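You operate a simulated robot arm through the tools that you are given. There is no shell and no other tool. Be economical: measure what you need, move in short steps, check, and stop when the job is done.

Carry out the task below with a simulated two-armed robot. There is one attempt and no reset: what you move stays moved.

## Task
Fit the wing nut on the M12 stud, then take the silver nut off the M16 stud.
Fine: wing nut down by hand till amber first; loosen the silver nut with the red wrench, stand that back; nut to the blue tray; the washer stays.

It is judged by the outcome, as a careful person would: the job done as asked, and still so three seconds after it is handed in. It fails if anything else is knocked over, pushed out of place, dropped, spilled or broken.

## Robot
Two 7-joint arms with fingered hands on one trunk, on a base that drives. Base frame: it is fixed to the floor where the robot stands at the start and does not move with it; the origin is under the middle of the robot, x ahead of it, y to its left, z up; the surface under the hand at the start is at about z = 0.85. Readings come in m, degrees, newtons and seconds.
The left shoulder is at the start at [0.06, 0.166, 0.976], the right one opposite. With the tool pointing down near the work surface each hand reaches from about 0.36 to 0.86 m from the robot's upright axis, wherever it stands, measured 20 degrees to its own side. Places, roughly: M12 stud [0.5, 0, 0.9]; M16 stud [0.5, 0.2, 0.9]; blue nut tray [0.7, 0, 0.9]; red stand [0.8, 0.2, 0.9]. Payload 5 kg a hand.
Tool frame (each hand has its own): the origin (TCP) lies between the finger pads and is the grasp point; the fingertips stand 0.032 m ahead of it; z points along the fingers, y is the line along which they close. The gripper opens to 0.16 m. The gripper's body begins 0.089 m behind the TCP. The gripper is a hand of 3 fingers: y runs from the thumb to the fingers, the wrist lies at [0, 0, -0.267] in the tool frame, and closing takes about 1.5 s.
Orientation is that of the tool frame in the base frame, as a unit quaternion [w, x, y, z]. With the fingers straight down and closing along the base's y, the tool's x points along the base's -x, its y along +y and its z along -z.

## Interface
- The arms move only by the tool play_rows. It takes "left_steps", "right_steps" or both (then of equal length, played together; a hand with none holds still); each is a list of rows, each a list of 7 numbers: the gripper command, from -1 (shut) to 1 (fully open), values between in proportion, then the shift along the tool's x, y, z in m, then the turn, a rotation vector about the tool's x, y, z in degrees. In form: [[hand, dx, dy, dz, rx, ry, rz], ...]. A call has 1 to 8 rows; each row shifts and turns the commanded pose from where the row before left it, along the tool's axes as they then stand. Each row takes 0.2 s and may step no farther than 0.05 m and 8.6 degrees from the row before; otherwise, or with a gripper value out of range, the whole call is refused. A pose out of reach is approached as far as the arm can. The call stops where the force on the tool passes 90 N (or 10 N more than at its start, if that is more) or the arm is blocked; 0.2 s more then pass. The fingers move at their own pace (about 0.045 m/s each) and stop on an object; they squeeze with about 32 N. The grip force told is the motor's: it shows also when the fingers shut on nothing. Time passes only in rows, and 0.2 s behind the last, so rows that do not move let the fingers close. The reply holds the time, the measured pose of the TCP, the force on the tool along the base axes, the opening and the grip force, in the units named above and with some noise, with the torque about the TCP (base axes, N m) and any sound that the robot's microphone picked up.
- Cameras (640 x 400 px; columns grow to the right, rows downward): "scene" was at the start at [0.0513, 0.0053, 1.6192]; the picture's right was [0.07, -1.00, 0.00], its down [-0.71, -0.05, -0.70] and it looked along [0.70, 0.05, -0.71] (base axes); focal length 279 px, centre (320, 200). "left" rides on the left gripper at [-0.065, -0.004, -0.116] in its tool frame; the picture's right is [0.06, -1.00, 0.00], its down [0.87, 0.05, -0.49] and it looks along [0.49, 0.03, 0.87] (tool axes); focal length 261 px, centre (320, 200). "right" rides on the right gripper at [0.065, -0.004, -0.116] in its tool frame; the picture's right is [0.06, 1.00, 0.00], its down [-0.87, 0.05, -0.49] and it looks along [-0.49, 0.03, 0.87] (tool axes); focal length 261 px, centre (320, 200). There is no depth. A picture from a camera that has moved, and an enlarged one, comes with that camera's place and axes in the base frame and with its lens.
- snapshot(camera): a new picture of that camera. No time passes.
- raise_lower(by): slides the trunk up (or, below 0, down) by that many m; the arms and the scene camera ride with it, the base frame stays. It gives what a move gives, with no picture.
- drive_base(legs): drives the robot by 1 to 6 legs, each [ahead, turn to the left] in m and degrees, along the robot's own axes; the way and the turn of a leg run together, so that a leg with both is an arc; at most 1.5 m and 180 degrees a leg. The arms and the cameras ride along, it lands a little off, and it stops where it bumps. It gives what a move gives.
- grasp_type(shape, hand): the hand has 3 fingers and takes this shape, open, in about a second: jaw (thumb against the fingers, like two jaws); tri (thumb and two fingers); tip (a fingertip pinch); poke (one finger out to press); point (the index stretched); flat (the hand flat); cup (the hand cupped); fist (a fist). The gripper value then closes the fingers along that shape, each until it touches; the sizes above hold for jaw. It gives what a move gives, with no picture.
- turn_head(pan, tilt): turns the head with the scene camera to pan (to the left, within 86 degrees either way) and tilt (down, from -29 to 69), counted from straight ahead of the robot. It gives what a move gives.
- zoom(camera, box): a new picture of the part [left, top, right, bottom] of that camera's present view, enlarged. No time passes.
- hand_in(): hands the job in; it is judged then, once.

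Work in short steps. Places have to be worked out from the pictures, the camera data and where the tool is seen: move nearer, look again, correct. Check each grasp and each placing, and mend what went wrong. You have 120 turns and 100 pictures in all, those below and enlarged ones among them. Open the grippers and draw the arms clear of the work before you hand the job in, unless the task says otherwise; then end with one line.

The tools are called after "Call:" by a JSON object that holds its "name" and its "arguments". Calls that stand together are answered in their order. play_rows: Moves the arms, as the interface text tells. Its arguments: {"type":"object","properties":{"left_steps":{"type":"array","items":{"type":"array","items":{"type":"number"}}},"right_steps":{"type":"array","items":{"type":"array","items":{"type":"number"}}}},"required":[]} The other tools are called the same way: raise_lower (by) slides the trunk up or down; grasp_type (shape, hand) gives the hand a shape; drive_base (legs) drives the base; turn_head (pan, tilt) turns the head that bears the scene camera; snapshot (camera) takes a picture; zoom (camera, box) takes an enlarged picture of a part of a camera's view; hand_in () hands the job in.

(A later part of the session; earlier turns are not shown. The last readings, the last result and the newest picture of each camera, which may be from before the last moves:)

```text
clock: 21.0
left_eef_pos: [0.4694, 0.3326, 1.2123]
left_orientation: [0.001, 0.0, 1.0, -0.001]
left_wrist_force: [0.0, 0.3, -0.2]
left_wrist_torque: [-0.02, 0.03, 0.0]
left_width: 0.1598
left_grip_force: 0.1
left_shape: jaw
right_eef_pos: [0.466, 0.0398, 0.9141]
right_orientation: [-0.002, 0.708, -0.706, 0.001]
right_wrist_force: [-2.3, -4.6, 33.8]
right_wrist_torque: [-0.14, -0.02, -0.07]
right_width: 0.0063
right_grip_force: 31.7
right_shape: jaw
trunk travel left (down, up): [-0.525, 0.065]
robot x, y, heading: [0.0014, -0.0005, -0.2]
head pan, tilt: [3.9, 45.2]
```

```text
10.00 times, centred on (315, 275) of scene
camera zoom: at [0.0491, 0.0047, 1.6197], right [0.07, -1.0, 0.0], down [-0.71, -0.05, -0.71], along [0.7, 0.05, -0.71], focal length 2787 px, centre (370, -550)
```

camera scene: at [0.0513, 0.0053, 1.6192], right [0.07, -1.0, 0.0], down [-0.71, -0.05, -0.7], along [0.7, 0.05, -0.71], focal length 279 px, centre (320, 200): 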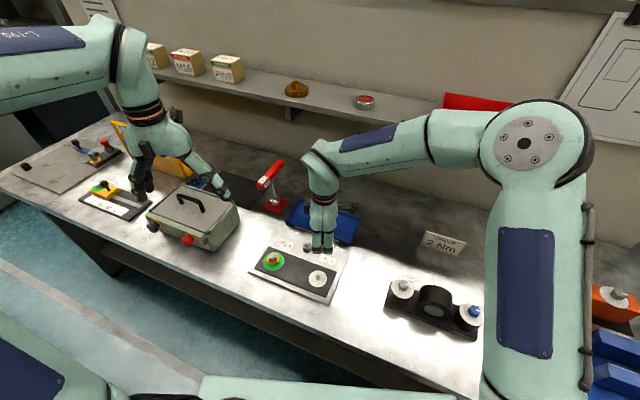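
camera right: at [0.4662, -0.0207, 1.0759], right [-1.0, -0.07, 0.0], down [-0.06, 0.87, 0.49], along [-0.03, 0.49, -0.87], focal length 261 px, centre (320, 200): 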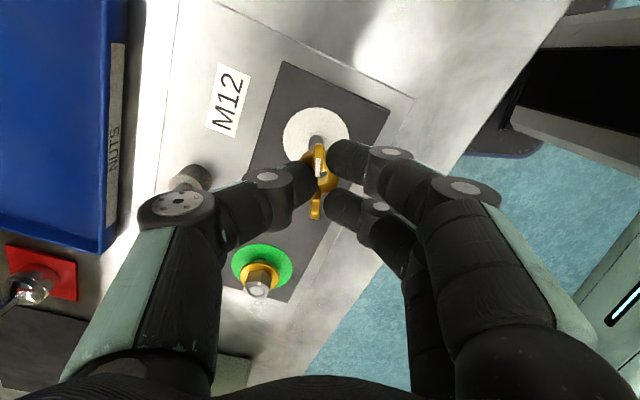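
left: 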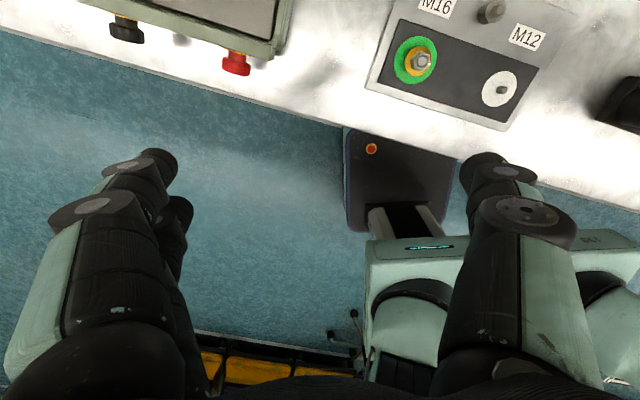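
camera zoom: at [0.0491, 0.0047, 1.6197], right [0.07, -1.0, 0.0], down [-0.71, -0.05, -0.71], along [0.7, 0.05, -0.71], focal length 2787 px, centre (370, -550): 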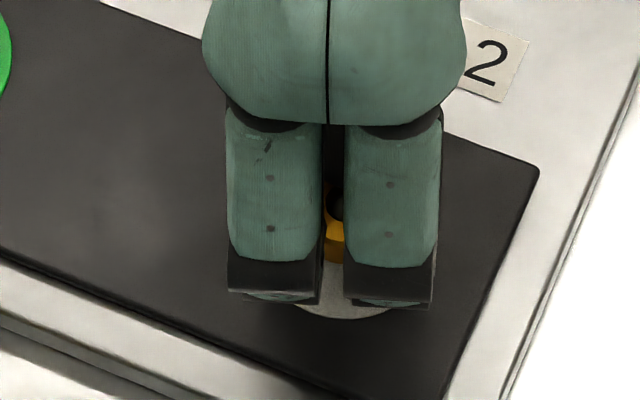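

Contact at 34 N. I'll ease the push a little and start turning clockwise.

Call:
{"name": "play_rows", "arguments": {"right_steps": [[-1, 0, 0, -0.0007, 0, 0, 0], [-1, 0, 0, 0.0001, 0, 0, 8.4], [-1, 0, 0, 0.0001, 0, 0, 8.4], [-1, 0, 0, 0.0001, 0, 0, 8.4], [-1, 0, 0, 0.0001, 0, 0, 8.4], [-1, 0, 0, 0, 0, 0, 0]]}}

Call:
{"name": "zoom", "arguments": {"camera": "right", "box": [270, 100, 370, 200]}}

```text
clock: 22.4
left_eef_pos: [0.4698, 0.3335, 1.2104]
left_orientation: [0.0, 0.001, 1.0, 0.0]
left_wrist_force: [0.3, -0.5, 0.5]
left_wrist_torque: [0.01, -0.02, 0.01]
left_width: 0.1598
left_grip_force: 0.0
left_shape: jaw
right_eef_pos: [0.4654, 0.0412, 0.9157]
right_orientation: [0.002, -0.474, 0.881, 0.0]
right_wrist_force: [6.3, 5.4, 28.1]
right_wrist_torque: [0.11, -0.35, -0.01]
right_width: 0.0063
right_grip_force: 32.0
right_shape: jaw
trunk travel left (down, up): [-0.525, 0.065]
robot x, y, heading: [-0.001, -0.0033, -0.1]
head pan, tilt: [3.9, 45.2]
```

```text
4.00 times, centred on (320, 150) of right
camera zoom: at [0.4317, -0.0142, 1.0303], right [-0.87, 0.5, 0.0], down [0.43, 0.75, 0.49], along [0.25, 0.43, -0.87], focal length 1043 px, centre (320, 400)
```

zoom: 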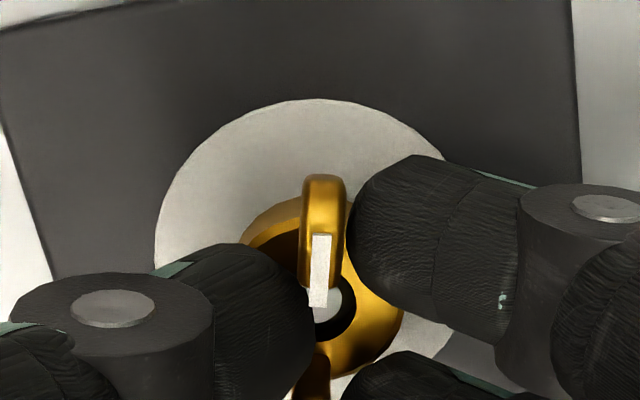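

Small side loads appear because the nut axis is slightly off the TCP. I'll correct for that by turning about the nut axis, and keep screwing down.

Call:
{"name": "play_rows", "arguments": {"right_steps": [[-1, -0.0008, -0.0004, 0, 0, 0, 0], [-1, -0.0002, -0.00015, 0.0001, 0, 0, 8.4], [-1, -0.0002, -0.00015, 0.0001, 0, 0, 8.4], [-1, -0.0002, -0.00015, 0.0001, 0, 0, 8.4], [-1, -0.0002, -0.00015, 0.0001, 0, 0, 8.4], [-1, -0.0002, -0.00015, 0.0001, 0, 0, 8.4], [-1, -0.0002, -0.00015, 0.0001, 0, 0, 8.4], [-1, 0, 0, 0, 0, 0, 0]]}}

Call:
{"name": "zoom", "arguments": {"camera": "right", "box": [270, 100, 370, 200]}}

```text
clock: 24.2
left_eef_pos: [0.4704, 0.3328, 1.2107]
left_orientation: [0.001, 0.0, 1.0, 0.0]
left_wrist_force: [0.3, -0.7, -0.2]
left_wrist_torque: [0.02, 0.02, 0.01]
left_width: 0.1598
left_grip_force: 0.1
left_shape: jaw
right_eef_pos: [0.4664, 0.0413, 0.9131]
right_orientation: [0.0, -0.053, 0.999, -0.002]
right_wrist_force: [-7.3, 1.5, 15.3]
right_wrist_torque: [-0.06, 0.22, -0.02]
right_width: 0.006
right_grip_force: 31.6
right_shape: jaw
trunk travel left (down, up): [-0.525, 0.065]
robot x, y, heading: [-0.0009, -0.0011, 0.2]
head pan, tilt: [3.9, 45.2]
```

```text
4.00 times, centred on (320, 150) of right
camera zoom: at [0.4007, 0.0322, 1.029], right [-0.17, 0.99, 0.0], down [0.86, 0.15, 0.49], along [0.48, 0.08, -0.87], focal length 1043 px, centre (320, 400)
```

zoom: 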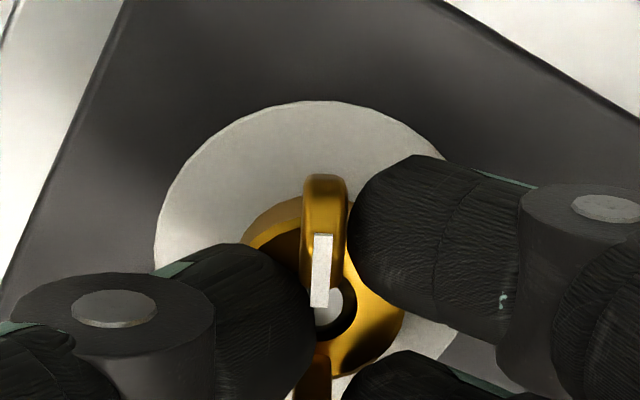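

Pressing force fell while turning, so the thread is taking. Ease the side load and continue turning.

Call:
{"name": "play_rows", "arguments": {"right_steps": [[-1, 0.0005, 0.0001, 0, 0, 0, 0], [-1, 0, -0.0001, 8e-05, 0, 0, 8.4], [-1, 0, -0.0001, 8e-05, 0, 0, 8.4], [-1, 0, -0.0001, 8e-05, 0, 0, 8.4], [-1, 0, -0.0001, 8e-05, 0, 0, 8.4], [-1, 0, -0.0001, 8e-05, 0, 0, 8.4], [-1, 0, -0.0001, 8e-05, 0, 0, 8.4], [-1, 0, 0, 0, 0, 0, 0]]}}

Call:
{"name": "zoom", "arguments": {"camera": "right", "box": [270, 100, 370, 200]}}

```text
clock: 26.0
left_eef_pos: [0.4706, 0.3336, 1.2092]
left_orientation: [0.0, 0.0, 1.0, 0.0]
left_wrist_force: [0.0, 0.4, -0.4]
left_wrist_torque: [0.0, 0.0, -0.06]
left_width: 0.1597
left_grip_force: 0.1
left_shape: jaw
right_eef_pos: [0.4667, 0.0406, 0.9126]
right_orientation: [-0.001, 0.377, 0.926, -0.001]
right_wrist_force: [-9.4, 6.3, -7.3]
right_wrist_torque: [0.21, 0.38, 0.03]
right_width: 0.0061
right_grip_force: 31.9
right_shape: jaw
trunk travel left (down, up): [-0.525, 0.065]
robot x, y, heading: [-0.0011, 0.0042, -0.0]
head pan, tilt: [3.9, 45.2]
```

```text
4.00 times, centred on (320, 150) of right
camera zoom: at [0.4161, 0.0857, 1.0285], right [0.65, 0.76, 0.0], down [0.66, -0.57, 0.49], along [0.37, -0.32, -0.87], focal length 1043 px, centre (320, 400)
```

zoom: 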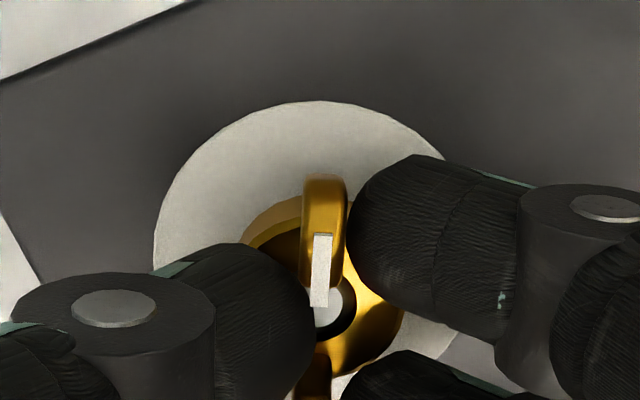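

The nut now pulls the hand down (−7 N), so it advances faster than I feed. I'll raise the feed, trim the side load, and continue.

Call:
{"name": "play_rows", "arguments": {"right_steps": [[-1, 0.0007, -0.0001, 0.0003, 0, 0, 0], [-1, 0, -0.0001, 0.00018, 0, 0, 8.4], [-1, 0, -0.0001, 0.00018, 0, 0, 8.4], [-1, 0, -0.0001, 0.00018, 0, 0, 8.4], [-1, 0, -0.0001, 0.00018, 0, 0, 8.4], [-1, 0, -0.0001, 0.00018, 0, 0, 8.4], [-1, 0, -0.0001, 0.00018, 0, 0, 8.4], [-1, 0, 0, 0, 0, 0, 0]]}}

Call:
{"name": "snapshot", "arguments": {"camera": "right"}}

```text
clock: 27.8
left_eef_pos: [0.472, 0.3342, 1.2107]
left_orientation: [0.001, 0.0, 1.0, 0.0]
left_wrist_force: [0.5, -0.3, 0.5]
left_wrist_torque: [0.01, -0.01, -0.02]
left_width: 0.1601
left_grip_force: 0.0
left_shape: jaw
right_eef_pos: [0.4671, 0.0418, 0.9122]
right_orientation: [0.001, 0.735, 0.678, 0.0]
right_wrist_force: [0.9, 8.4, -11.3]
right_wrist_torque: [0.28, 0.02, 0.28]
right_width: 0.0054
right_grip_force: 31.7
right_shape: jaw
trunk travel left (down, up): [-0.525, 0.065]
robot x, y, heading: [-0.0022, 0.002, -0.1]
head pan, tilt: [3.9, 45.2]
```

```text
57 pictures are left
camera right: at [0.4668, 0.108, 1.0268], right [1.0, -0.02, 0.0], down [-0.02, -0.87, 0.49], along [-0.01, -0.49, -0.87], focal length 261 px, centre (320, 200)
```

right: 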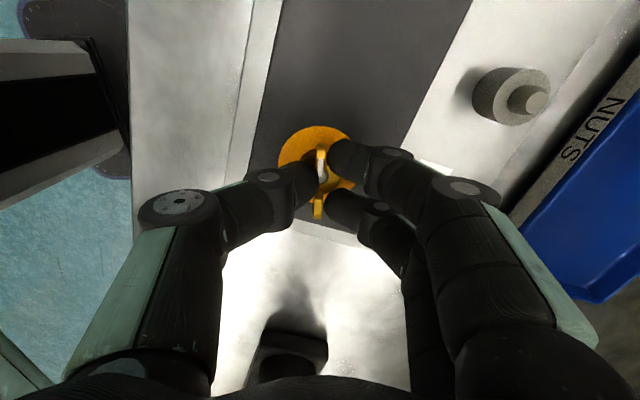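

The disc has gone amber, so that is far enough. I'll relieve the loads, open, and lift away.

Call:
{"name": "play_rows", "arguments": {"right_steps": [[-1, 0.0004, 0, 0.0003, 0, 0, 0], [-0.8, 0, 0, 0, 0, 0, 0], [-0.6, 0, 0, 0, 0, 0, 0], [-0.5, 0, 0, 0, 0, 0, 0], [-0.4, 0, 0, 0, 0, 0, 0], [-0.4, 0, 0, 0, 0, 0, 0], [-0.4, 0, 0, 0, 0, 0, 0]]}}

Call:
{"name": "snapshot", "arguments": {"camera": "right"}}

```text
clock: 29.4
left_eef_pos: [0.4711, 0.3336, 1.2109]
left_orientation: [0.0, 0.0, 1.0, 0.0]
left_wrist_force: [-0.1, -0.8, 0.6]
left_wrist_torque: [0.01, -0.01, -0.02]
left_width: 0.1601
left_grip_force: 0.1
left_shape: jaw
right_eef_pos: [0.4646, 0.041, 0.9117]
right_orientation: [0.0, 0.735, 0.678, 0.0]
right_wrist_force: [0.9, 0.0, -0.9]
right_wrist_torque: [0.02, -0.01, 0.0]
right_width: 0.0472
right_grip_force: 0.0
right_shape: jaw
trunk travel left (down, up): [-0.525, 0.065]
robot x, y, heading: [-0.0005, 0.0022, -0.2]
head pan, tilt: [3.9, 45.2]
```

```text
56 pictures are left
camera right: at [0.4657, 0.1075, 1.0267], right [1.0, -0.02, 0.0], down [-0.02, -0.87, 0.49], along [-0.01, -0.49, -0.87], focal length 261 px, centre (320, 200)
```

right: 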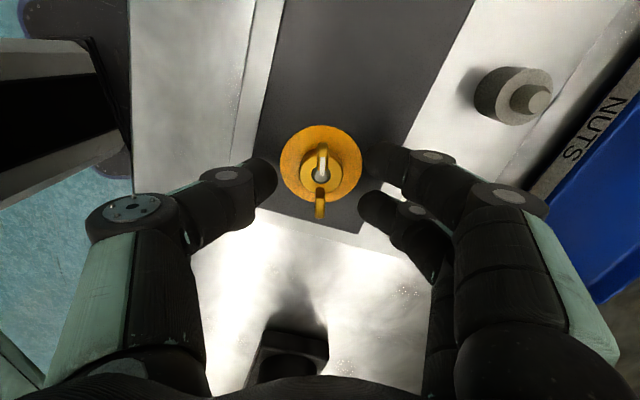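

M12 is amber and the hand is free. Lifting the right hand clear and parking it to the right.

Call:
{"name": "play_rows", "arguments": {"right_steps": [[-0.4, 0, 0, -0.03, 0, 0, 0], [-0.4, 0, 0, -0.04, 0, 0, 0], [-0.4, 0, 0, -0.04, 0, 0, 0], [-0.4, 0, 0, -0.04, 0, 0, -8.4], [-0.4, 0, 0, -0.04, 0, 0, -8.4], [-0.4, 0, 0, 0, 0, 0, -8.4], [-0.4, 0, 0, 0, 0, 0, -8.4], [-0.4, 0, 0, 0, 0, 0, -8.4]]}}

Call:
{"name": "play_rows", "arguments": {"right_steps": [[-0.4, 0, 0, 0, 0, 0, -8.4], [-0.4, 0, 0, 0, 0, 0, -8.4], [-0.4, 0, 0, 0, 0, 0, -8.4], [-0.4, 0, 0, 0, 0, 0, -8.4], [-0.4, 0, 0, 0, 0, 0, -8.4], [-0.4, 0, 0, 0, 0, 0, -8.4], [-0.4, 0, -0.04, 0, 0, 0, 0], [-0.4, 0, -0.05, 0, 0, 0, 0]]}}

Call:
{"name": "play_rows", "arguments": {"right_steps": [[-0.4, 0, -0.05, 0, 0, 0, 0], [-0.4, 0, -0.05, 0, 0, 0, 0], [-0.4, 0, -0.05, 0, 0, 0, 0], [-0.4, 0, -0.05, 0, 0, 0, 0]]}}

Call:
{"name": "snapshot", "arguments": {"camera": "scene"}}

Call:
{"name": "zoom", "arguments": {"camera": "scene", "box": [245, 230, 345, 305]}}

```text
clock: 31.2
left_eef_pos: [0.4716, 0.3329, 1.21]
left_orientation: [0.001, 0.0, 1.0, 0.0]
left_wrist_force: [-0.1, 0.5, 1.3]
left_wrist_torque: [0.0, 0.02, 0.0]
left_width: 0.1601
left_grip_force: 0.0
left_shape: jaw
right_eef_pos: [0.4673, 0.0405, 1.1015]
right_orientation: [0.001, 0.443, 0.897, 0.0]
right_wrist_force: [-0.1, 0.3, -0.2]
right_wrist_torque: [-0.01, 0.01, 0.0]
right_width: 0.0476
right_grip_force: 0.1
right_shape: jaw
trunk travel left (down, up): [-0.525, 0.065]
robot x, y, heading: [0.0005, -0.002, -0.3]
head pan, tilt: [3.9, 45.2]
```

```text
clock: 33.0
left_eef_pos: [0.471, 0.3308, 1.2116]
left_orientation: [-0.001, 0.0, 1.0, 0.0]
left_wrist_force: [0.8, 0.1, 1.0]
left_wrist_torque: [0.04, -0.03, -0.01]
left_width: 0.1602
left_grip_force: 0.0
left_shape: jaw
right_eef_pos: [0.4626, -0.0495, 1.1007]
right_orientation: [-0.001, 0.019, 1.0, 0.0]
right_wrist_force: [1.2, -0.3, 0.0]
right_wrist_torque: [0.0, 0.0, -0.02]
right_width: 0.0476
right_grip_force: 0.0
right_shape: jaw
trunk travel left (down, up): [-0.525, 0.065]
robot x, y, heading: [-0.0007, -0.0004, 0.3]
head pan, tilt: [3.9, 45.2]
```

```text
clock: 34.0
left_eef_pos: [0.471, 0.3323, 1.2111]
left_orientation: [0.0, 0.0, 1.0, 0.0]
left_wrist_force: [0.1, 0.0, 0.5]
left_wrist_torque: [0.0, 0.0, 0.0]
left_width: 0.1598
left_grip_force: 0.0
left_shape: jaw
right_eef_pos: [0.4522, -0.2506, 1.1009]
right_orientation: [-0.001, 0.019, 1.0, 0.0]
right_wrist_force: [0.4, -0.1, 0.0]
right_wrist_torque: [0.02, -0.01, 0.02]
right_width: 0.0479
right_grip_force: 0.0
right_shape: jaw
trunk travel left (down, up): [-0.525, 0.065]
robot x, y, heading: [-0.001, -0.0011, -0.2]
head pan, tilt: [3.9, 45.2]
```

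```text
55 pictures are left
camera scene: at [0.051, 0.0048, 1.6192], right [0.07, -1.0, 0.0], down [-0.71, -0.05, -0.7], along [0.7, 0.05, -0.71], focal length 279 px, centre (320, 200)
```

scene: 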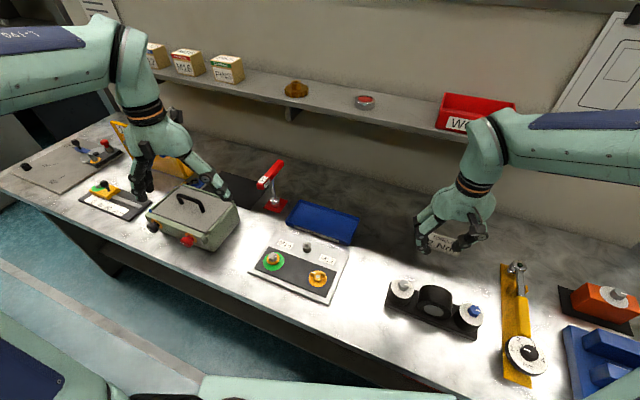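

```text
5.33 times, centred on (295, 268) of scene
camera zoom: at [0.051, 0.0048, 1.6192], right [0.07, -1.0, 0.0], down [-0.71, -0.05, -0.7], along [0.7, 0.05, -0.71], focal length 1486 px, centre (453, -160)
```

zoom: 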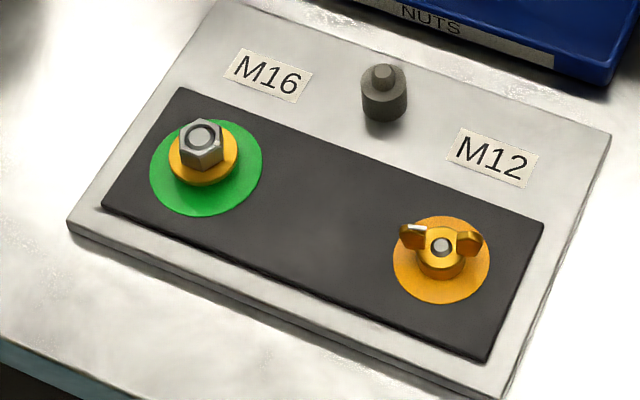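

The wing nut is on and amber. Now the red wrench: I'll move the left hand over it for a second view.

Call:
{"name": "play_rows", "arguments": {"left_steps": [[1, -0.045, -0.02, 0, 0, 0, 0], [1, -0.045, -0.02, 0, 0, 0, 0], [1, -0.045, -0.02, 0, 0, 0, 0], [1, -0.045, -0.02, 0, 0, 0, 0], [1, 0, 0, 0, 0, 0, 0]]}}

Call:
{"name": "snapshot", "arguments": {"camera": "left"}}

Call:
{"name": "zoom", "arguments": {"camera": "scene", "box": [240, 140, 310, 220]}}

```text
clock: 35.2
left_eef_pos: [0.6497, 0.2539, 1.2119]
left_orientation: [0.001, 0.0, 1.0, 0.0]
left_wrist_force: [0.1, 0.4, 0.3]
left_wrist_torque: [0.02, -0.02, -0.01]
left_width: 0.1603
left_grip_force: 0.0
left_shape: jaw
right_eef_pos: [0.4529, -0.2487, 1.1009]
right_orientation: [0.0, 0.018, 1.0, 0.0]
right_wrist_force: [-0.4, -0.2, 0.3]
right_wrist_torque: [-0.02, -0.03, -0.02]
right_width: 0.048
right_grip_force: 0.0
right_shape: jaw
trunk travel left (down, up): [-0.525, 0.065]
robot x, y, heading: [0.0, -0.0028, -0.3]
head pan, tilt: [3.9, 45.2]
```

```text
53 pictures are left
camera left: at [0.7159, 0.2495, 1.3296], right [-0.06, -1.0, 0.0], down [-0.87, 0.05, 0.49], along [-0.49, 0.03, -0.87], focal length 261 px, centre (320, 200)
```

left: 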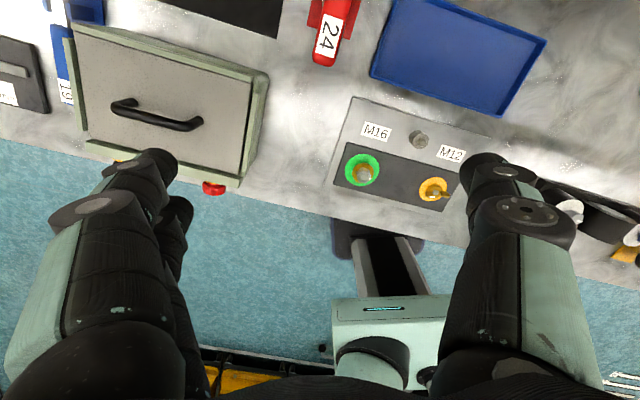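

```text
5.00 times, centred on (275, 180) of scene
camera zoom: at [0.0502, 0.0059, 1.6193], right [0.07, -1.0, 0.0], down [-0.71, -0.05, -0.7], along [0.7, 0.05, -0.71], focal length 1394 px, centre (545, 300)
```

zoom: 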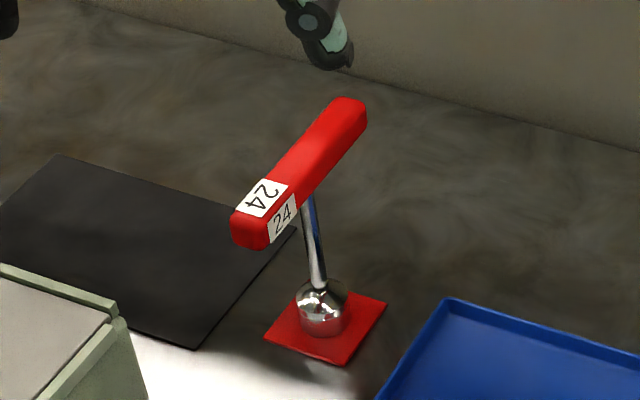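

The handle runs about [0.712,0.247] to [0.826,0.203], top at z≈1.018, with the shank under its middle at ≈[0.769,0.226]. I'll bring the left hand above it, turned to close across the handle.

Call:
{"name": "play_rows", "arguments": {"left_steps": [[0.2, -0.039, -0.009, 0, 0, 0, 7], [0.2, -0.036, -0.013, 0, 0, 0, 7], [0.2, -0.033, -0.02, 0.0, 0, 0, 6.6], [0.2, 0, 0, 0.04, 0, 0, 0], [0.2, 0, 0, 0.04, 0, 0, 0], [0.2, 0, 0, 0.02, 0, 0, 0], [0.2, 0, 0, 0, 0, 0, 0]]}}

Call:
{"name": "snapshot", "arguments": {"camera": "left"}}

Call:
{"name": "zoom", "arguments": {"camera": "scene", "box": [230, 110, 320, 220]}}

```text
clock: 36.8
left_eef_pos: [0.7369, 0.1626, 1.1089]
left_orientation: [0.0, 0.179, 0.984, 0.0]
left_wrist_force: [0.3, 0.0, 1.0]
left_wrist_torque: [0.02, -0.02, -0.01]
left_width: 0.0965
left_grip_force: 0.0
left_shape: jaw
left hand out of reach, approached as far as the arm can: row 3
right_eef_pos: [0.4542, -0.2496, 1.0996]
right_orientation: [0.0, 0.018, 1.0, 0.0]
right_wrist_force: [-1.3, 0.6, 0.7]
right_wrist_torque: [0.05, 0.01, 0.0]
right_width: 0.048
right_grip_force: 0.1
right_shape: jaw
trunk travel left (down, up): [-0.525, 0.065]
robot x, y, heading: [0.0019, 0.0002, -0.1]
head pan, tilt: [3.9, 45.2]
```

```text
51 pictures are left
camera left: at [0.7963, 0.1352, 1.2259], right [-0.41, -0.91, 0.0], down [-0.79, 0.36, 0.49], along [-0.45, 0.2, -0.87], focal length 261 px, centre (320, 200)
```

left: 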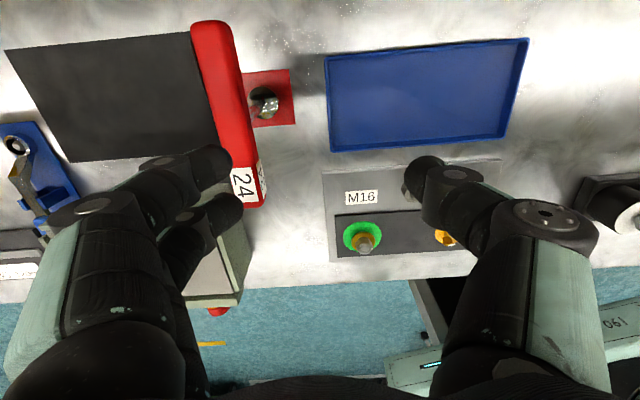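

```text
3.64 times, centred on (275, 165) of scene
camera zoom: at [0.0514, 0.0047, 1.6192], right [0.07, -1.0, 0.0], down [-0.71, -0.05, -0.7], along [0.7, 0.05, -0.71], focal length 1014 px, centre (484, 327)
```

zoom: 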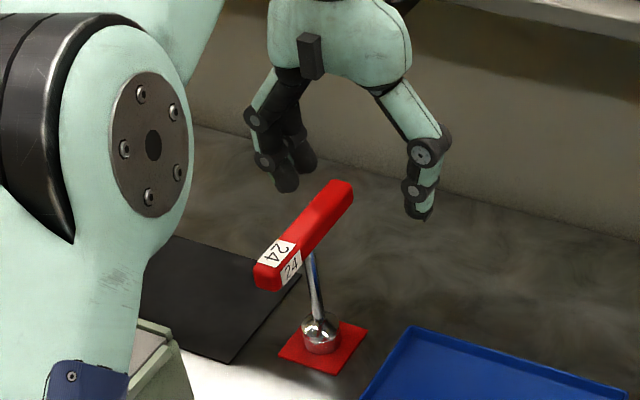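

I mis-stepped in y (axes had turned), with no contact. Two views agree on the handle centre ≈[0.776,0.221], top z≈1.012. Shifting above it and checking.

Call:
{"name": "play_rows", "arguments": {"left_steps": [[0.2, -0.008, 0.035, 0, 0, 0, -0.6], [0.2, -0.0077, 0.034, 0, 0, 0, -0.6], [0.2, 0, 0, 0.02, 0, 0, 0], [0.2, 0, 0, 0.0, 0, 0, 0]]}}

Call:
{"name": "snapshot", "arguments": {"camera": "left"}}

Call:
{"name": "zoom", "arguments": {"camera": "scene", "box": [230, 110, 320, 220]}}

```text
clock: 37.8
left_eef_pos: [0.7745, 0.2217, 1.0874]
left_orientation: [0.0, 0.169, 0.986, 0.0]
left_wrist_force: [0.6, 0.1, -0.4]
left_wrist_torque: [0.02, 0.03, 0.03]
left_width: 0.0963
left_grip_force: 0.2
left_shape: jaw
right_eef_pos: [0.4534, -0.2495, 1.1004]
right_orientation: [0.001, 0.02, 1.0, 0.0]
right_wrist_force: [-0.1, -0.1, 0.2]
right_wrist_torque: [-0.01, 0.03, 0.01]
right_width: 0.0481
right_grip_force: 0.1
right_shape: jaw
trunk travel left (down, up): [-0.525, 0.065]
robot x, y, heading: [-0.0004, -0.0, -0.3]
head pan, tilt: [3.9, 45.2]
```

```text
49 pictures are left
camera left: at [0.8353, 0.1969, 1.2052], right [-0.39, -0.92, 0.0], down [-0.8, 0.34, 0.49], along [-0.45, 0.19, -0.87], focal length 261 px, centre (320, 200)
```

left: 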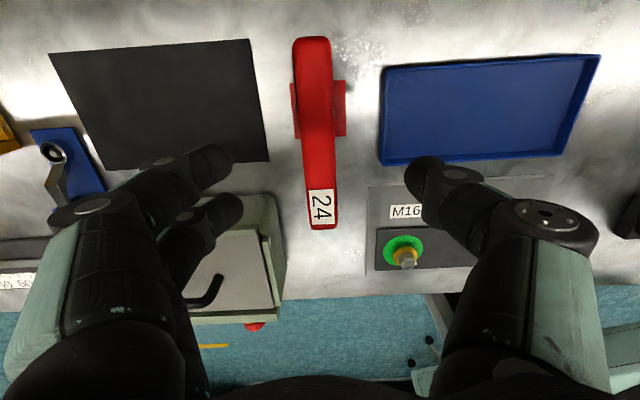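

```text
3.64 times, centred on (275, 165) of scene
camera zoom: at [0.0516, 0.0055, 1.6192], right [0.07, -1.0, 0.0], down [-0.71, -0.05, -0.7], along [0.7, 0.05, -0.71], focal length 1014 px, centre (484, 327)
```

zoom: 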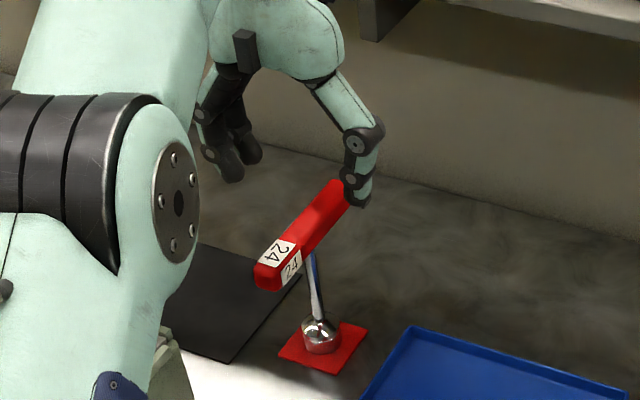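

Aligned well. Lowering 89 mm so the pads straddle the handle, then closing.

Call:
{"name": "play_rows", "arguments": {"left_steps": [[0.1, 0, 0.0015, 0.03, 0, 0, 0], [0.1, 0, 0, 0.03, 0, 0, 0], [0.1, 0, 0, 0.029, 0, 0, 0], [-0.3, 0, 0, 0, 0, 0, 0], [-0.6, 0, 0, 0, 0, 0, 0], [-1, 0, 0, 0, 0, 0, 0], [-1, 0, 0, 0, 0, 0, 0], [-1, 0, 0, 0, 0, 0, 0]]}}

Call:
{"name": "snapshot", "arguments": {"camera": "left"}}

Call:
{"name": "zoom", "arguments": {"camera": "scene", "box": [230, 130, 320, 220]}}

```text
clock: 39.6
left_eef_pos: [0.7777, 0.2243, 1.0003]
left_orientation: [-0.001, 0.168, 0.986, 0.0]
left_wrist_force: [0.0, -1.5, -2.7]
left_wrist_torque: [-0.16, 0.03, 0.01]
left_width: 0.0103
left_grip_force: 27.2
left_shape: jaw
right_eef_pos: [0.4535, -0.2488, 1.0999]
right_orientation: [0.0, 0.019, 1.0, 0.0]
right_wrist_force: [-0.8, 0.3, 0.3]
right_wrist_torque: [-0.03, -0.01, -0.02]
right_width: 0.0481
right_grip_force: 0.0
right_shape: jaw
trunk travel left (down, up): [-0.525, 0.065]
robot x, y, heading: [0.0023, -0.001, 0.0]
head pan, tilt: [3.9, 45.2]
```

```text
47 pictures are left
camera left: at [0.8377, 0.1987, 1.1178], right [-0.39, -0.92, 0.0], down [-0.8, 0.34, 0.49], along [-0.45, 0.19, -0.87], focal length 261 px, centre (320, 200)
```

left: 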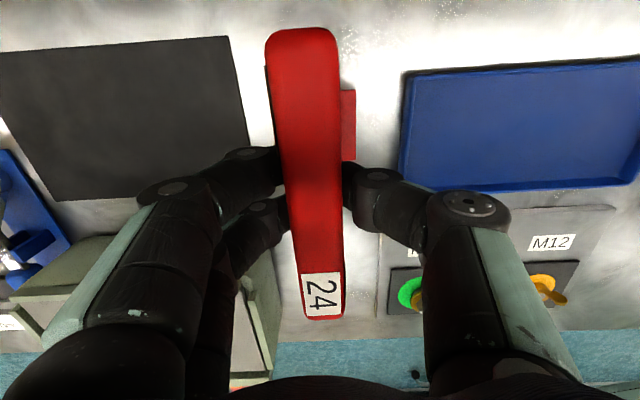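

```text
4.44 times, centred on (275, 175) of scene
camera zoom: at [0.0518, 0.0054, 1.6191], right [0.07, -1.0, 0.0], down [-0.71, -0.05, -0.7], along [0.7, 0.05, -0.71], focal length 1239 px, centre (520, 311)
```

zoom: 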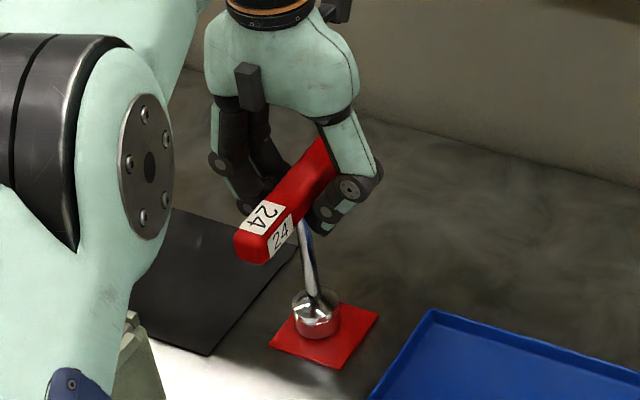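

The fingers curled under the handle onto the shank (10 mm). I want a firm grip on the handle's flat sides for torque, so I'll open, raise 17 mm, shift 4 mm, and close again.

Call:
{"name": "play_rows", "arguments": {"left_steps": [[-0.2, 0, 0, 0, 0, 0, 0], [-0.1, 0, 0, 0, 0, 0, 0], [-0.1, 0, 0, 0, 0, 0, 0], [-0.1, 0, 0.004, 0, 0, 0, 0], [-0.1, 0, 0, -0.017, 0, 0, 0], [-1, 0, 0, 0, 0, 0, 0], [-1, 0, 0, 0, 0, 0, 0], [-1, 0, 0, 0, 0, 0, 0]]}}

Call:
{"name": "snapshot", "arguments": {"camera": "left"}}

```text
clock: 41.4
left_eef_pos: [0.7766, 0.2296, 1.0177]
left_orientation: [0.0, 0.168, 0.986, 0.0]
left_wrist_force: [0.2, -0.5, -0.9]
left_wrist_torque: [0.01, 0.0, -0.02]
left_width: 0.0209
left_grip_force: 25.7
left_shape: jaw
right_eef_pos: [0.4533, -0.2488, 1.1001]
right_orientation: [0.0, 0.019, 1.0, 0.0]
right_wrist_force: [0.5, -0.7, 0.2]
right_wrist_torque: [-0.01, -0.01, 0.01]
right_width: 0.0478
right_grip_force: 0.0
right_shape: jaw
trunk travel left (down, up): [-0.525, 0.065]
robot x, y, heading: [0.0002, -0.0003, -0.4]
head pan, tilt: [3.9, 45.2]
```

```text
45 pictures are left
camera left: at [0.8379, 0.2028, 1.1354], right [-0.39, -0.92, 0.0], down [-0.8, 0.34, 0.49], along [-0.45, 0.19, -0.87], focal length 261 px, centre (320, 200)
```

left: 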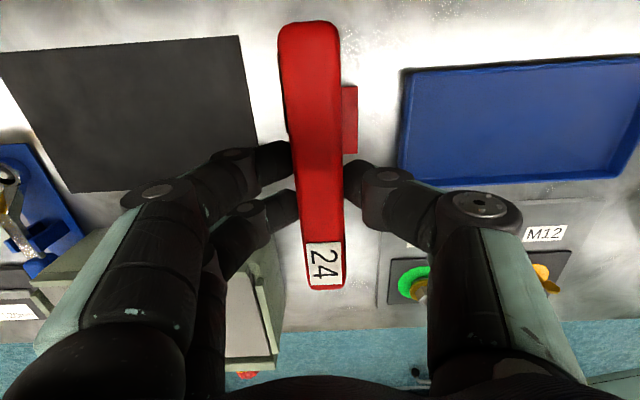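

Now at 21 mm on the handle sides. Let the grip settle, then lift a few cm to check.

Call:
{"name": "play_rows", "arguments": {"left_steps": [[-1, 0, 0, 0, 0, 0, 0], [-1, 0, 0, 0, 0, 0, 0], [-1, 0, 0, -0.01, 0, 0, 0], [-1, 0, 0, -0.02, 0, 0, 0], [-1, 0, 0, -0.03, 0, 0, 0], [-1, 0, 0, 0, 0, 0, 0]]}}

Call:
{"name": "snapshot", "arguments": {"camera": "left"}}

Call:
{"name": "zoom", "arguments": {"camera": "scene", "box": [220, 100, 320, 220]}}

```text
clock: 42.8
left_eef_pos: [0.7757, 0.2291, 1.0777]
left_orientation: [0.0, 0.168, 0.986, 0.0]
left_wrist_force: [0.6, -0.1, -2.5]
left_wrist_torque: [0.0, 0.04, 0.03]
left_width: 0.0205
left_grip_force: 32.4
left_shape: jaw
right_eef_pos: [0.4546, -0.2496, 1.1012]
right_orientation: [0.0, 0.019, 1.0, 0.0]
right_wrist_force: [0.0, -0.3, 0.1]
right_wrist_torque: [-0.02, 0.02, 0.0]
right_width: 0.048
right_grip_force: 0.1
right_shape: jaw
trunk travel left (down, up): [-0.525, 0.065]
robot x, y, heading: [0.0001, -0.0013, -0.0]
head pan, tilt: [3.9, 45.2]
```

```text
44 pictures are left
camera left: at [0.8362, 0.2034, 1.1941], right [-0.39, -0.92, 0.0], down [-0.8, 0.34, 0.49], along [-0.45, 0.19, -0.87], focal length 261 px, centre (320, 200)
```

left: 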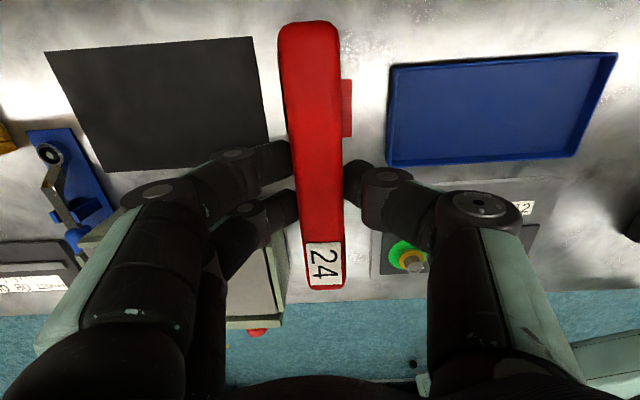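

```text
3.33 times, centred on (270, 160) of scene
camera zoom: at [0.0519, 0.0055, 1.6192], right [0.07, -1.0, 0.0], down [-0.71, -0.05, -0.7], along [0.7, 0.05, -0.71], focal length 929 px, centre (487, 333)
```

zoom: 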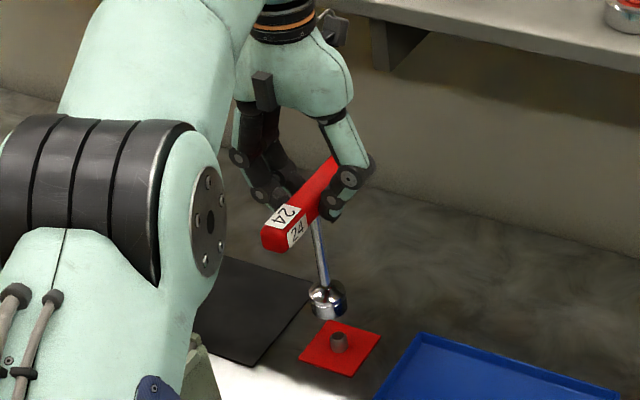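

Wrench is lifted cleanly; the stand has a locating peg. The M16 nut is at about [0.516,0.183]. I'll raise a bit more and carry the wrench above it.

Call:
{"name": "play_rows", "arguments": {"left_steps": [[-1, 0, 0, -0.03, 0, 0, 0], [-1, 0.0391, -0.0218, 0, 0, 0, 0], [-1, 0.0391, -0.0218, 0, 0, 0, 0], [-1, 0.0391, -0.0218, 0, 0, 0, 0], [-1, 0.0391, -0.0218, 0, 0, 0, 0], [-1, 0.0391, -0.0218, 0, 0, 0, 0], [-1, 0.0391, -0.0218, 0, 0, 0, 0], [-1, 0, 0, 0, 0, 0, 0]]}}

Call:
{"name": "zoom", "arguments": {"camera": "scene", "box": [230, 190, 330, 290]}}

```text
clock: 44.6
left_eef_pos: [0.5103, 0.1798, 1.1051]
left_orientation: [0.0, 0.168, 0.986, 0.0]
left_wrist_force: [0.3, 1.2, -3.3]
left_wrist_torque: [0.01, 0.01, 0.01]
left_width: 0.0204
left_grip_force: 32.2
left_shape: jaw
right_eef_pos: [0.4542, -0.2489, 1.0998]
right_orientation: [-0.001, 0.02, 1.0, 0.0]
right_wrist_force: [0.6, -0.2, -0.4]
right_wrist_torque: [0.0, -0.01, -0.01]
right_width: 0.048
right_grip_force: 0.0
right_shape: jaw
trunk travel left (down, up): [-0.525, 0.065]
robot x, y, heading: [0.001, -0.0016, 0.2]
head pan, tilt: [3.9, 45.2]
```

```text
4.00 times, centred on (280, 240) of scene
camera zoom: at [0.0522, 0.0052, 1.6191], right [0.07, -1.0, 0.0], down [-0.71, -0.05, -0.7], along [0.7, 0.05, -0.71], focal length 1115 px, centre (480, 40)
```

zoom: 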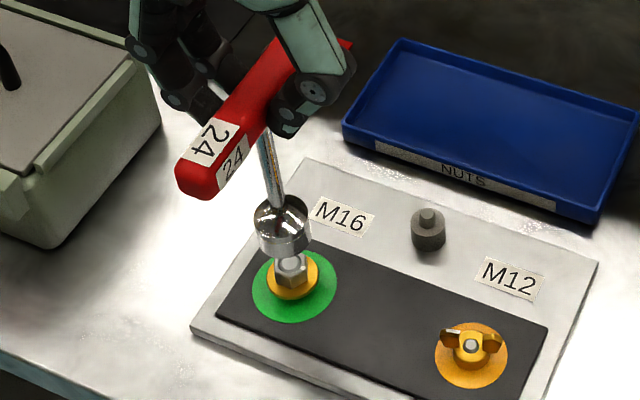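

The socket sits about 13 mm short in x and 4 mm in y of the nut. I'll shift, lower 25 mm, and compare again at closer range.

Call:
{"name": "play_rows", "arguments": {"left_steps": [[-1, -0.0108, 0.0085, 0, 0, 0, 0], [-1, 0, 0, 0.013, 0, 0, 0], [-1, 0, 0, 0.012, 0, 0, 0], [-1, 0, 0, 0, 0, 0, 0], [-1, 0, 0, 0, 0, 0, 0]], "right_steps": [[-0.4, -0.01, 0.04, 0, 0, 0, -8.4], [-0.4, 0, 0, 0, 0, 0, -8.4], [-0.4, 0, 0, 0, 0, 0, -8.4], [-0.4, 0, 0, 0, 0, 0, -8.4], [-0.4, 0, 0, 0, 0, 0, -8.4]]}}

Call:
{"name": "zoom", "arguments": {"camera": "scene", "box": [260, 220, 320, 280]}}

Call:
{"name": "snapshot", "arguments": {"camera": "right"}}

```text
clock: 45.8
left_eef_pos: [0.5255, 0.187, 1.0807]
left_orientation: [0.0, 0.168, 0.986, 0.0]
left_wrist_force: [-0.2, 0.1, -3.2]
left_wrist_torque: [-0.01, -0.02, -0.01]
left_width: 0.0204
left_grip_force: 31.6
left_shape: jaw
right_eef_pos: [0.4667, -0.2086, 1.1006]
right_orientation: [0.0, -0.342, 0.94, 0.0]
right_wrist_force: [-0.8, -0.4, -0.3]
right_wrist_torque: [-0.03, 0.0, -0.01]
right_width: 0.0479
right_grip_force: 0.0
right_shape: jaw
trunk travel left (down, up): [-0.525, 0.065]
robot x, y, heading: [0.002, 0.0006, 0.1]
head pan, tilt: [3.9, 45.2]
```

```text
6.67 times, centred on (290, 250) of scene
camera zoom: at [0.0518, 0.0056, 1.6192], right [0.07, -1.0, 0.0], down [-0.71, -0.05, -0.7], along [0.7, 0.05, -0.71], focal length 1858 px, centre (520, -133)
```

zoom: 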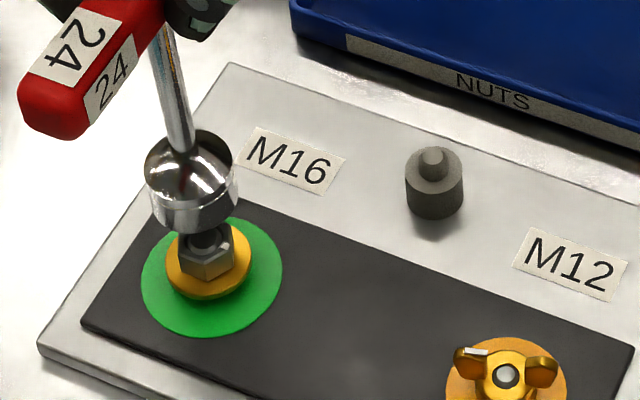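

```text
40 pictures are left
camera right: at [0.4182, -0.2518, 1.2168], right [-0.69, 0.72, 0.0], down [0.63, 0.6, 0.49], along [0.36, 0.34, -0.87], focal length 261 px, centre (320, 200)
```

right: 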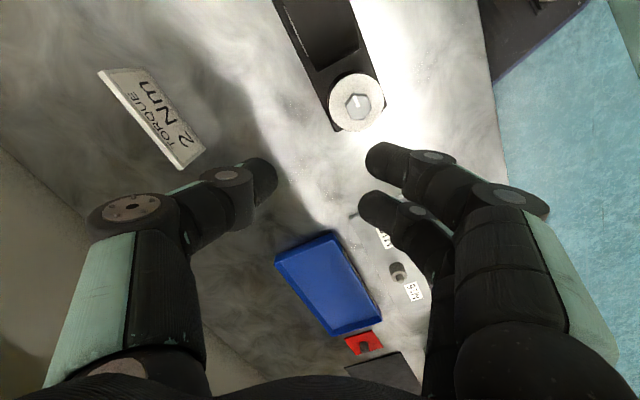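

Predicted and observed positions match: the socket is over the nut within about 1–2 mm. Lowering carefully to contact.

Call:
{"name": "play_rows", "arguments": {"left_steps": [[-1, -0.0008, 0, 0.008, 0, 0, 0], [-1, 0, 0, 0.006, 0, 0, 0], [-1, 0, 0, 0.004, 0, 0, 0], [-1, 0, 0, 0.002, 0, 0, 0], [-1, 0, 0, 0, 0, 0, 0]]}}

Call:
{"name": "zoom", "arguments": {"camera": "scene", "box": [260, 220, 320, 280]}}

```text
clock: 47.0
left_eef_pos: [0.5243, 0.1867, 1.0623]
left_orientation: [0.0, 0.169, 0.986, 0.0]
left_wrist_force: [-0.6, -0.5, 1.2]
left_wrist_torque: [0.0, -0.01, -0.01]
left_width: 0.0205
left_grip_force: 31.9
left_shape: jaw
right_eef_pos: [0.4663, -0.2098, 1.1009]
right_orientation: [0.0, -0.341, 0.94, 0.0]
right_wrist_force: [-0.7, 0.0, 0.4]
right_wrist_torque: [0.01, 0.01, 0.0]
right_width: 0.0479
right_grip_force: 0.1
right_shape: jaw
trunk travel left (down, up): [-0.525, 0.065]
robot x, y, heading: [0.001, 0.0039, -0.2]
head pan, tilt: [3.9, 45.2]
```

```text
6.67 times, centred on (290, 250) of scene
camera zoom: at [0.0513, 0.0053, 1.6193], right [0.07, -1.0, 0.0], down [-0.71, -0.05, -0.7], along [0.7, 0.05, -0.71], focal length 1858 px, centre (520, -133)
```

zoom: 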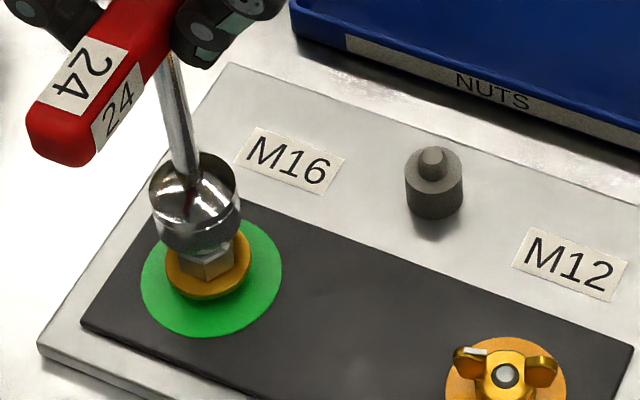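

First contact. I'll zoom in to check the centring before pressing.

Call:
{"name": "zoom", "arguments": {"camera": "scene", "box": [268, 235, 298, 265]}}

```text
13.33 times, centred on (283, 250) of scene
camera zoom: at [0.0513, 0.0053, 1.6193], right [0.07, -1.0, 0.0], down [-0.71, -0.05, -0.7], along [0.7, 0.05, -0.71], focal length 3716 px, centre (813, -467)
```

zoom: 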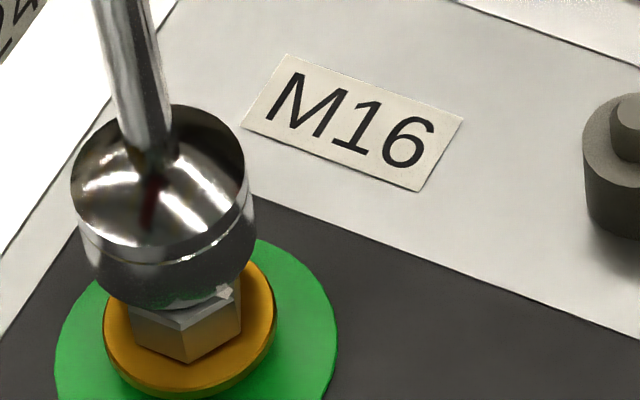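

Centring looks within ~1.5 mm. Press down gently 1 mm at a time, watching force.

Call:
{"name": "play_rows", "arguments": {"left_steps": [[-1, 0, 0, 0.001, 0, 0, 0], [-1, 0, 0, 0.001, 0, 0, 0], [-1, 0, 0, 0, 0, 0, 0]]}}

```text
clock: 47.8
left_eef_pos: [0.5255, 0.186, 1.0614]
left_orientation: [0.002, 0.168, 0.986, 0.0]
left_wrist_force: [1.5, 0.6, 18.2]
left_wrist_torque: [0.11, -0.01, 0.02]
left_width: 0.0209
left_grip_force: 32.0
left_shape: jaw
right_eef_pos: [0.465, -0.2079, 1.1005]
right_orientation: [0.0, -0.34, 0.94, 0.0]
right_wrist_force: [-0.1, 1.1, 0.4]
right_wrist_torque: [0.01, 0.04, -0.01]
right_width: 0.0481
right_grip_force: 0.0
right_shape: jaw
trunk travel left (down, up): [-0.525, 0.065]
robot x, y, heading: [-0.0006, -0.0001, -0.0]
head pan, tilt: [3.9, 45.2]
```

Resting on the nut at 18 N, not yet dropped over the hex. I'll turn counter-clockwise in small steps about the socket axis until it drops.

Call:
{"name": "play_rows", "arguments": {"left_steps": [[-1, 0.0005, 0.0005, 0, 0, 0, -5], [-1, 0.0005, 0.0005, 0, 0, 0, -5], [-1, 0.0005, 0.0005, 0, 0, 0, -5], [-1, 0, 0, 0, 0, 0, 0]]}}

```text
clock: 48.8
left_eef_pos: [0.5227, 0.1882, 1.0606]
left_orientation: [0.001, 0.039, 0.999, 0.0]
left_wrist_force: [1.1, 2.0, 22.8]
left_wrist_torque: [0.08, 0.01, -0.1]
left_width: 0.0214
left_grip_force: 32.0
left_shape: jaw
right_eef_pos: [0.4664, -0.2108, 1.1016]
right_orientation: [-0.001, -0.34, 0.94, 0.0]
right_wrist_force: [0.6, 0.2, 0.6]
right_wrist_torque: [0.0, 0.0, 0.01]
right_width: 0.0478
right_grip_force: 0.1
right_shape: jaw
trunk travel left (down, up): [-0.525, 0.065]
robot x, y, heading: [-0.0022, 0.0026, -0.0]
head pan, tilt: [3.9, 45.2]
```

Not dropped yet; continue turning.

Call:
{"name": "play_rows", "arguments": {"left_steps": [[-1, 0.0005, 0.0005, 0, 0, 0, -5], [-1, 0.0005, 0.0005, 0, 0, 0, -5], [-1, 0.0005, 0.0005, 0, 0, 0, -5], [-1, 0, 0, 0, 0, 0, 0]]}}

Call:
{"name": "zoom", "arguments": {"camera": "scene", "box": [258, 225, 308, 275]}}

```text
clock: 49.8
left_eef_pos: [0.5218, 0.1906, 1.0602]
left_orientation: [0.0, -0.094, 0.996, 0.0]
left_wrist_force: [1.1, 1.4, 11.3]
left_wrist_torque: [-0.02, 0.09, -0.04]
left_width: 0.0215
left_grip_force: 31.8
left_shape: jaw
right_eef_pos: [0.4684, -0.2102, 1.1017]
right_orientation: [0.0, -0.34, 0.94, 0.0]
right_wrist_force: [-0.1, 0.2, 0.9]
right_wrist_torque: [-0.02, -0.01, 0.0]
right_width: 0.0479
right_grip_force: 0.0
right_shape: jaw
trunk travel left (down, up): [-0.525, 0.065]
robot x, y, heading: [0.0036, 0.0008, 0.0]
head pan, tilt: [3.9, 45.2]
```

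```text
8.00 times, centred on (283, 250) of scene
camera zoom: at [0.0505, 0.0052, 1.6192], right [0.07, -1.0, 0.0], down [-0.71, -0.05, -0.7], along [0.7, 0.05, -0.71], focal length 2230 px, centre (616, -200)
```

zoom: 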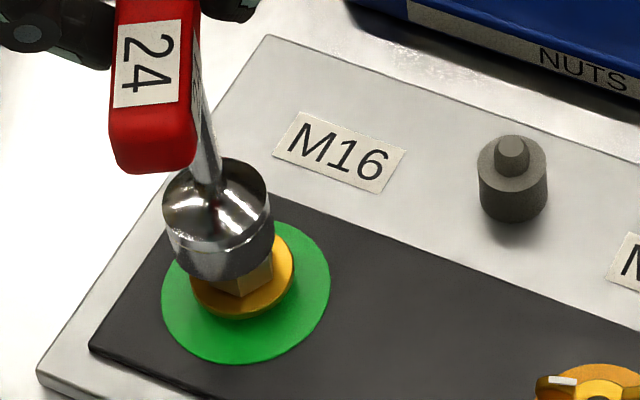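

The shank looks slightly tilted. I'll check the handle in the left hand camera.

Call:
{"name": "snapshot", "arguments": {"camera": "left"}}

Call:
{"name": "zoom", "arguments": {"camera": "scene", "box": [230, 150, 330, 275]}}

```text
36 pictures are left
camera left: at [0.5868, 0.198, 1.1775], right [0.12, -0.99, 0.0], down [-0.86, -0.11, 0.49], along [-0.49, -0.06, -0.87], focal length 261 px, centre (320, 200)
```

left: 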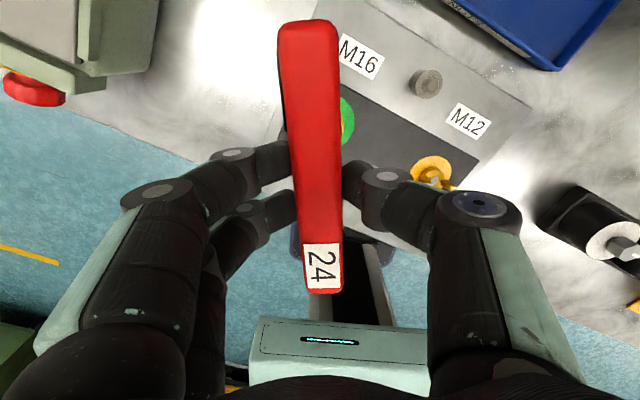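

```text
3.20 times, centred on (280, 212) of scene
camera zoom: at [0.0505, 0.0052, 1.6192], right [0.07, -1.0, 0.0], down [-0.71, -0.05, -0.7], along [0.7, 0.05, -0.71], focal length 892 px, centre (448, 160)
```

zoom: 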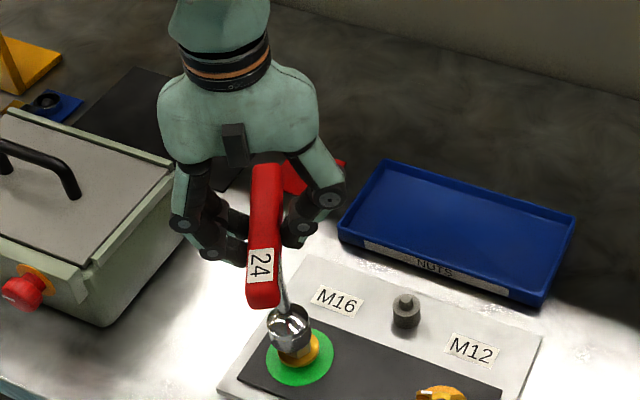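

The handle is still square in the hand, but the socket seems ~3 mm off the nut centre. I'll lift 1.5 mm, shift back, and recheck.

Call:
{"name": "play_rows", "arguments": {"left_steps": [[-1, 0, 0, -0.002, 0, 0, 0], [-1, -0.0026, -0.0025, 0, 0, 0, 0], [-1, 0, 0, 0, 0, 0, 0]]}}

Call:
{"name": "zoom", "arguments": {"camera": "scene", "box": [265, 235, 300, 270]}}

```text
clock: 50.6
left_eef_pos: [0.5248, 0.1893, 1.0625]
left_orientation: [-0.001, -0.093, 0.996, 0.001]
left_wrist_force: [-0.3, -0.6, -3.1]
left_wrist_torque: [0.01, 0.0, -0.01]
left_width: 0.021
left_grip_force: 32.3
left_shape: jaw
right_eef_pos: [0.4656, -0.2079, 1.1002]
right_orientation: [0.0, -0.341, 0.94, 0.001]
right_wrist_force: [-0.1, 0.1, -0.7]
right_wrist_torque: [0.03, 0.0, -0.01]
right_width: 0.0477
right_grip_force: 0.1
right_shape: jaw
trunk travel left (down, up): [-0.525, 0.065]
robot x, y, heading: [-0.0023, 0.0011, -0.1]
head pan, tilt: [3.9, 45.2]
```

```text
11.43 times, centred on (282, 252) of scene
camera zoom: at [0.0514, 0.0055, 1.6191], right [0.07, -1.0, 0.0], down [-0.71, -0.05, -0.7], along [0.7, 0.05, -0.71], focal length 3185 px, centre (749, -400)
```

zoom: 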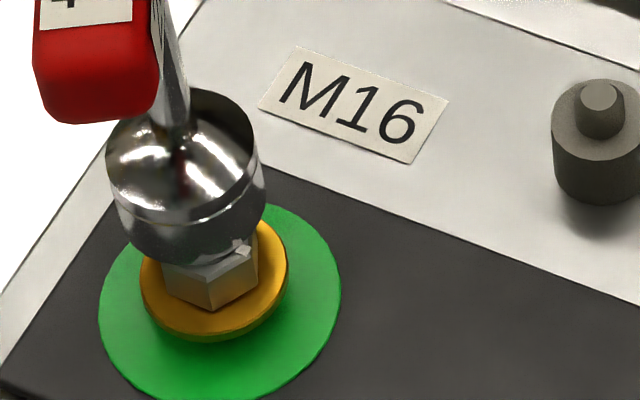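

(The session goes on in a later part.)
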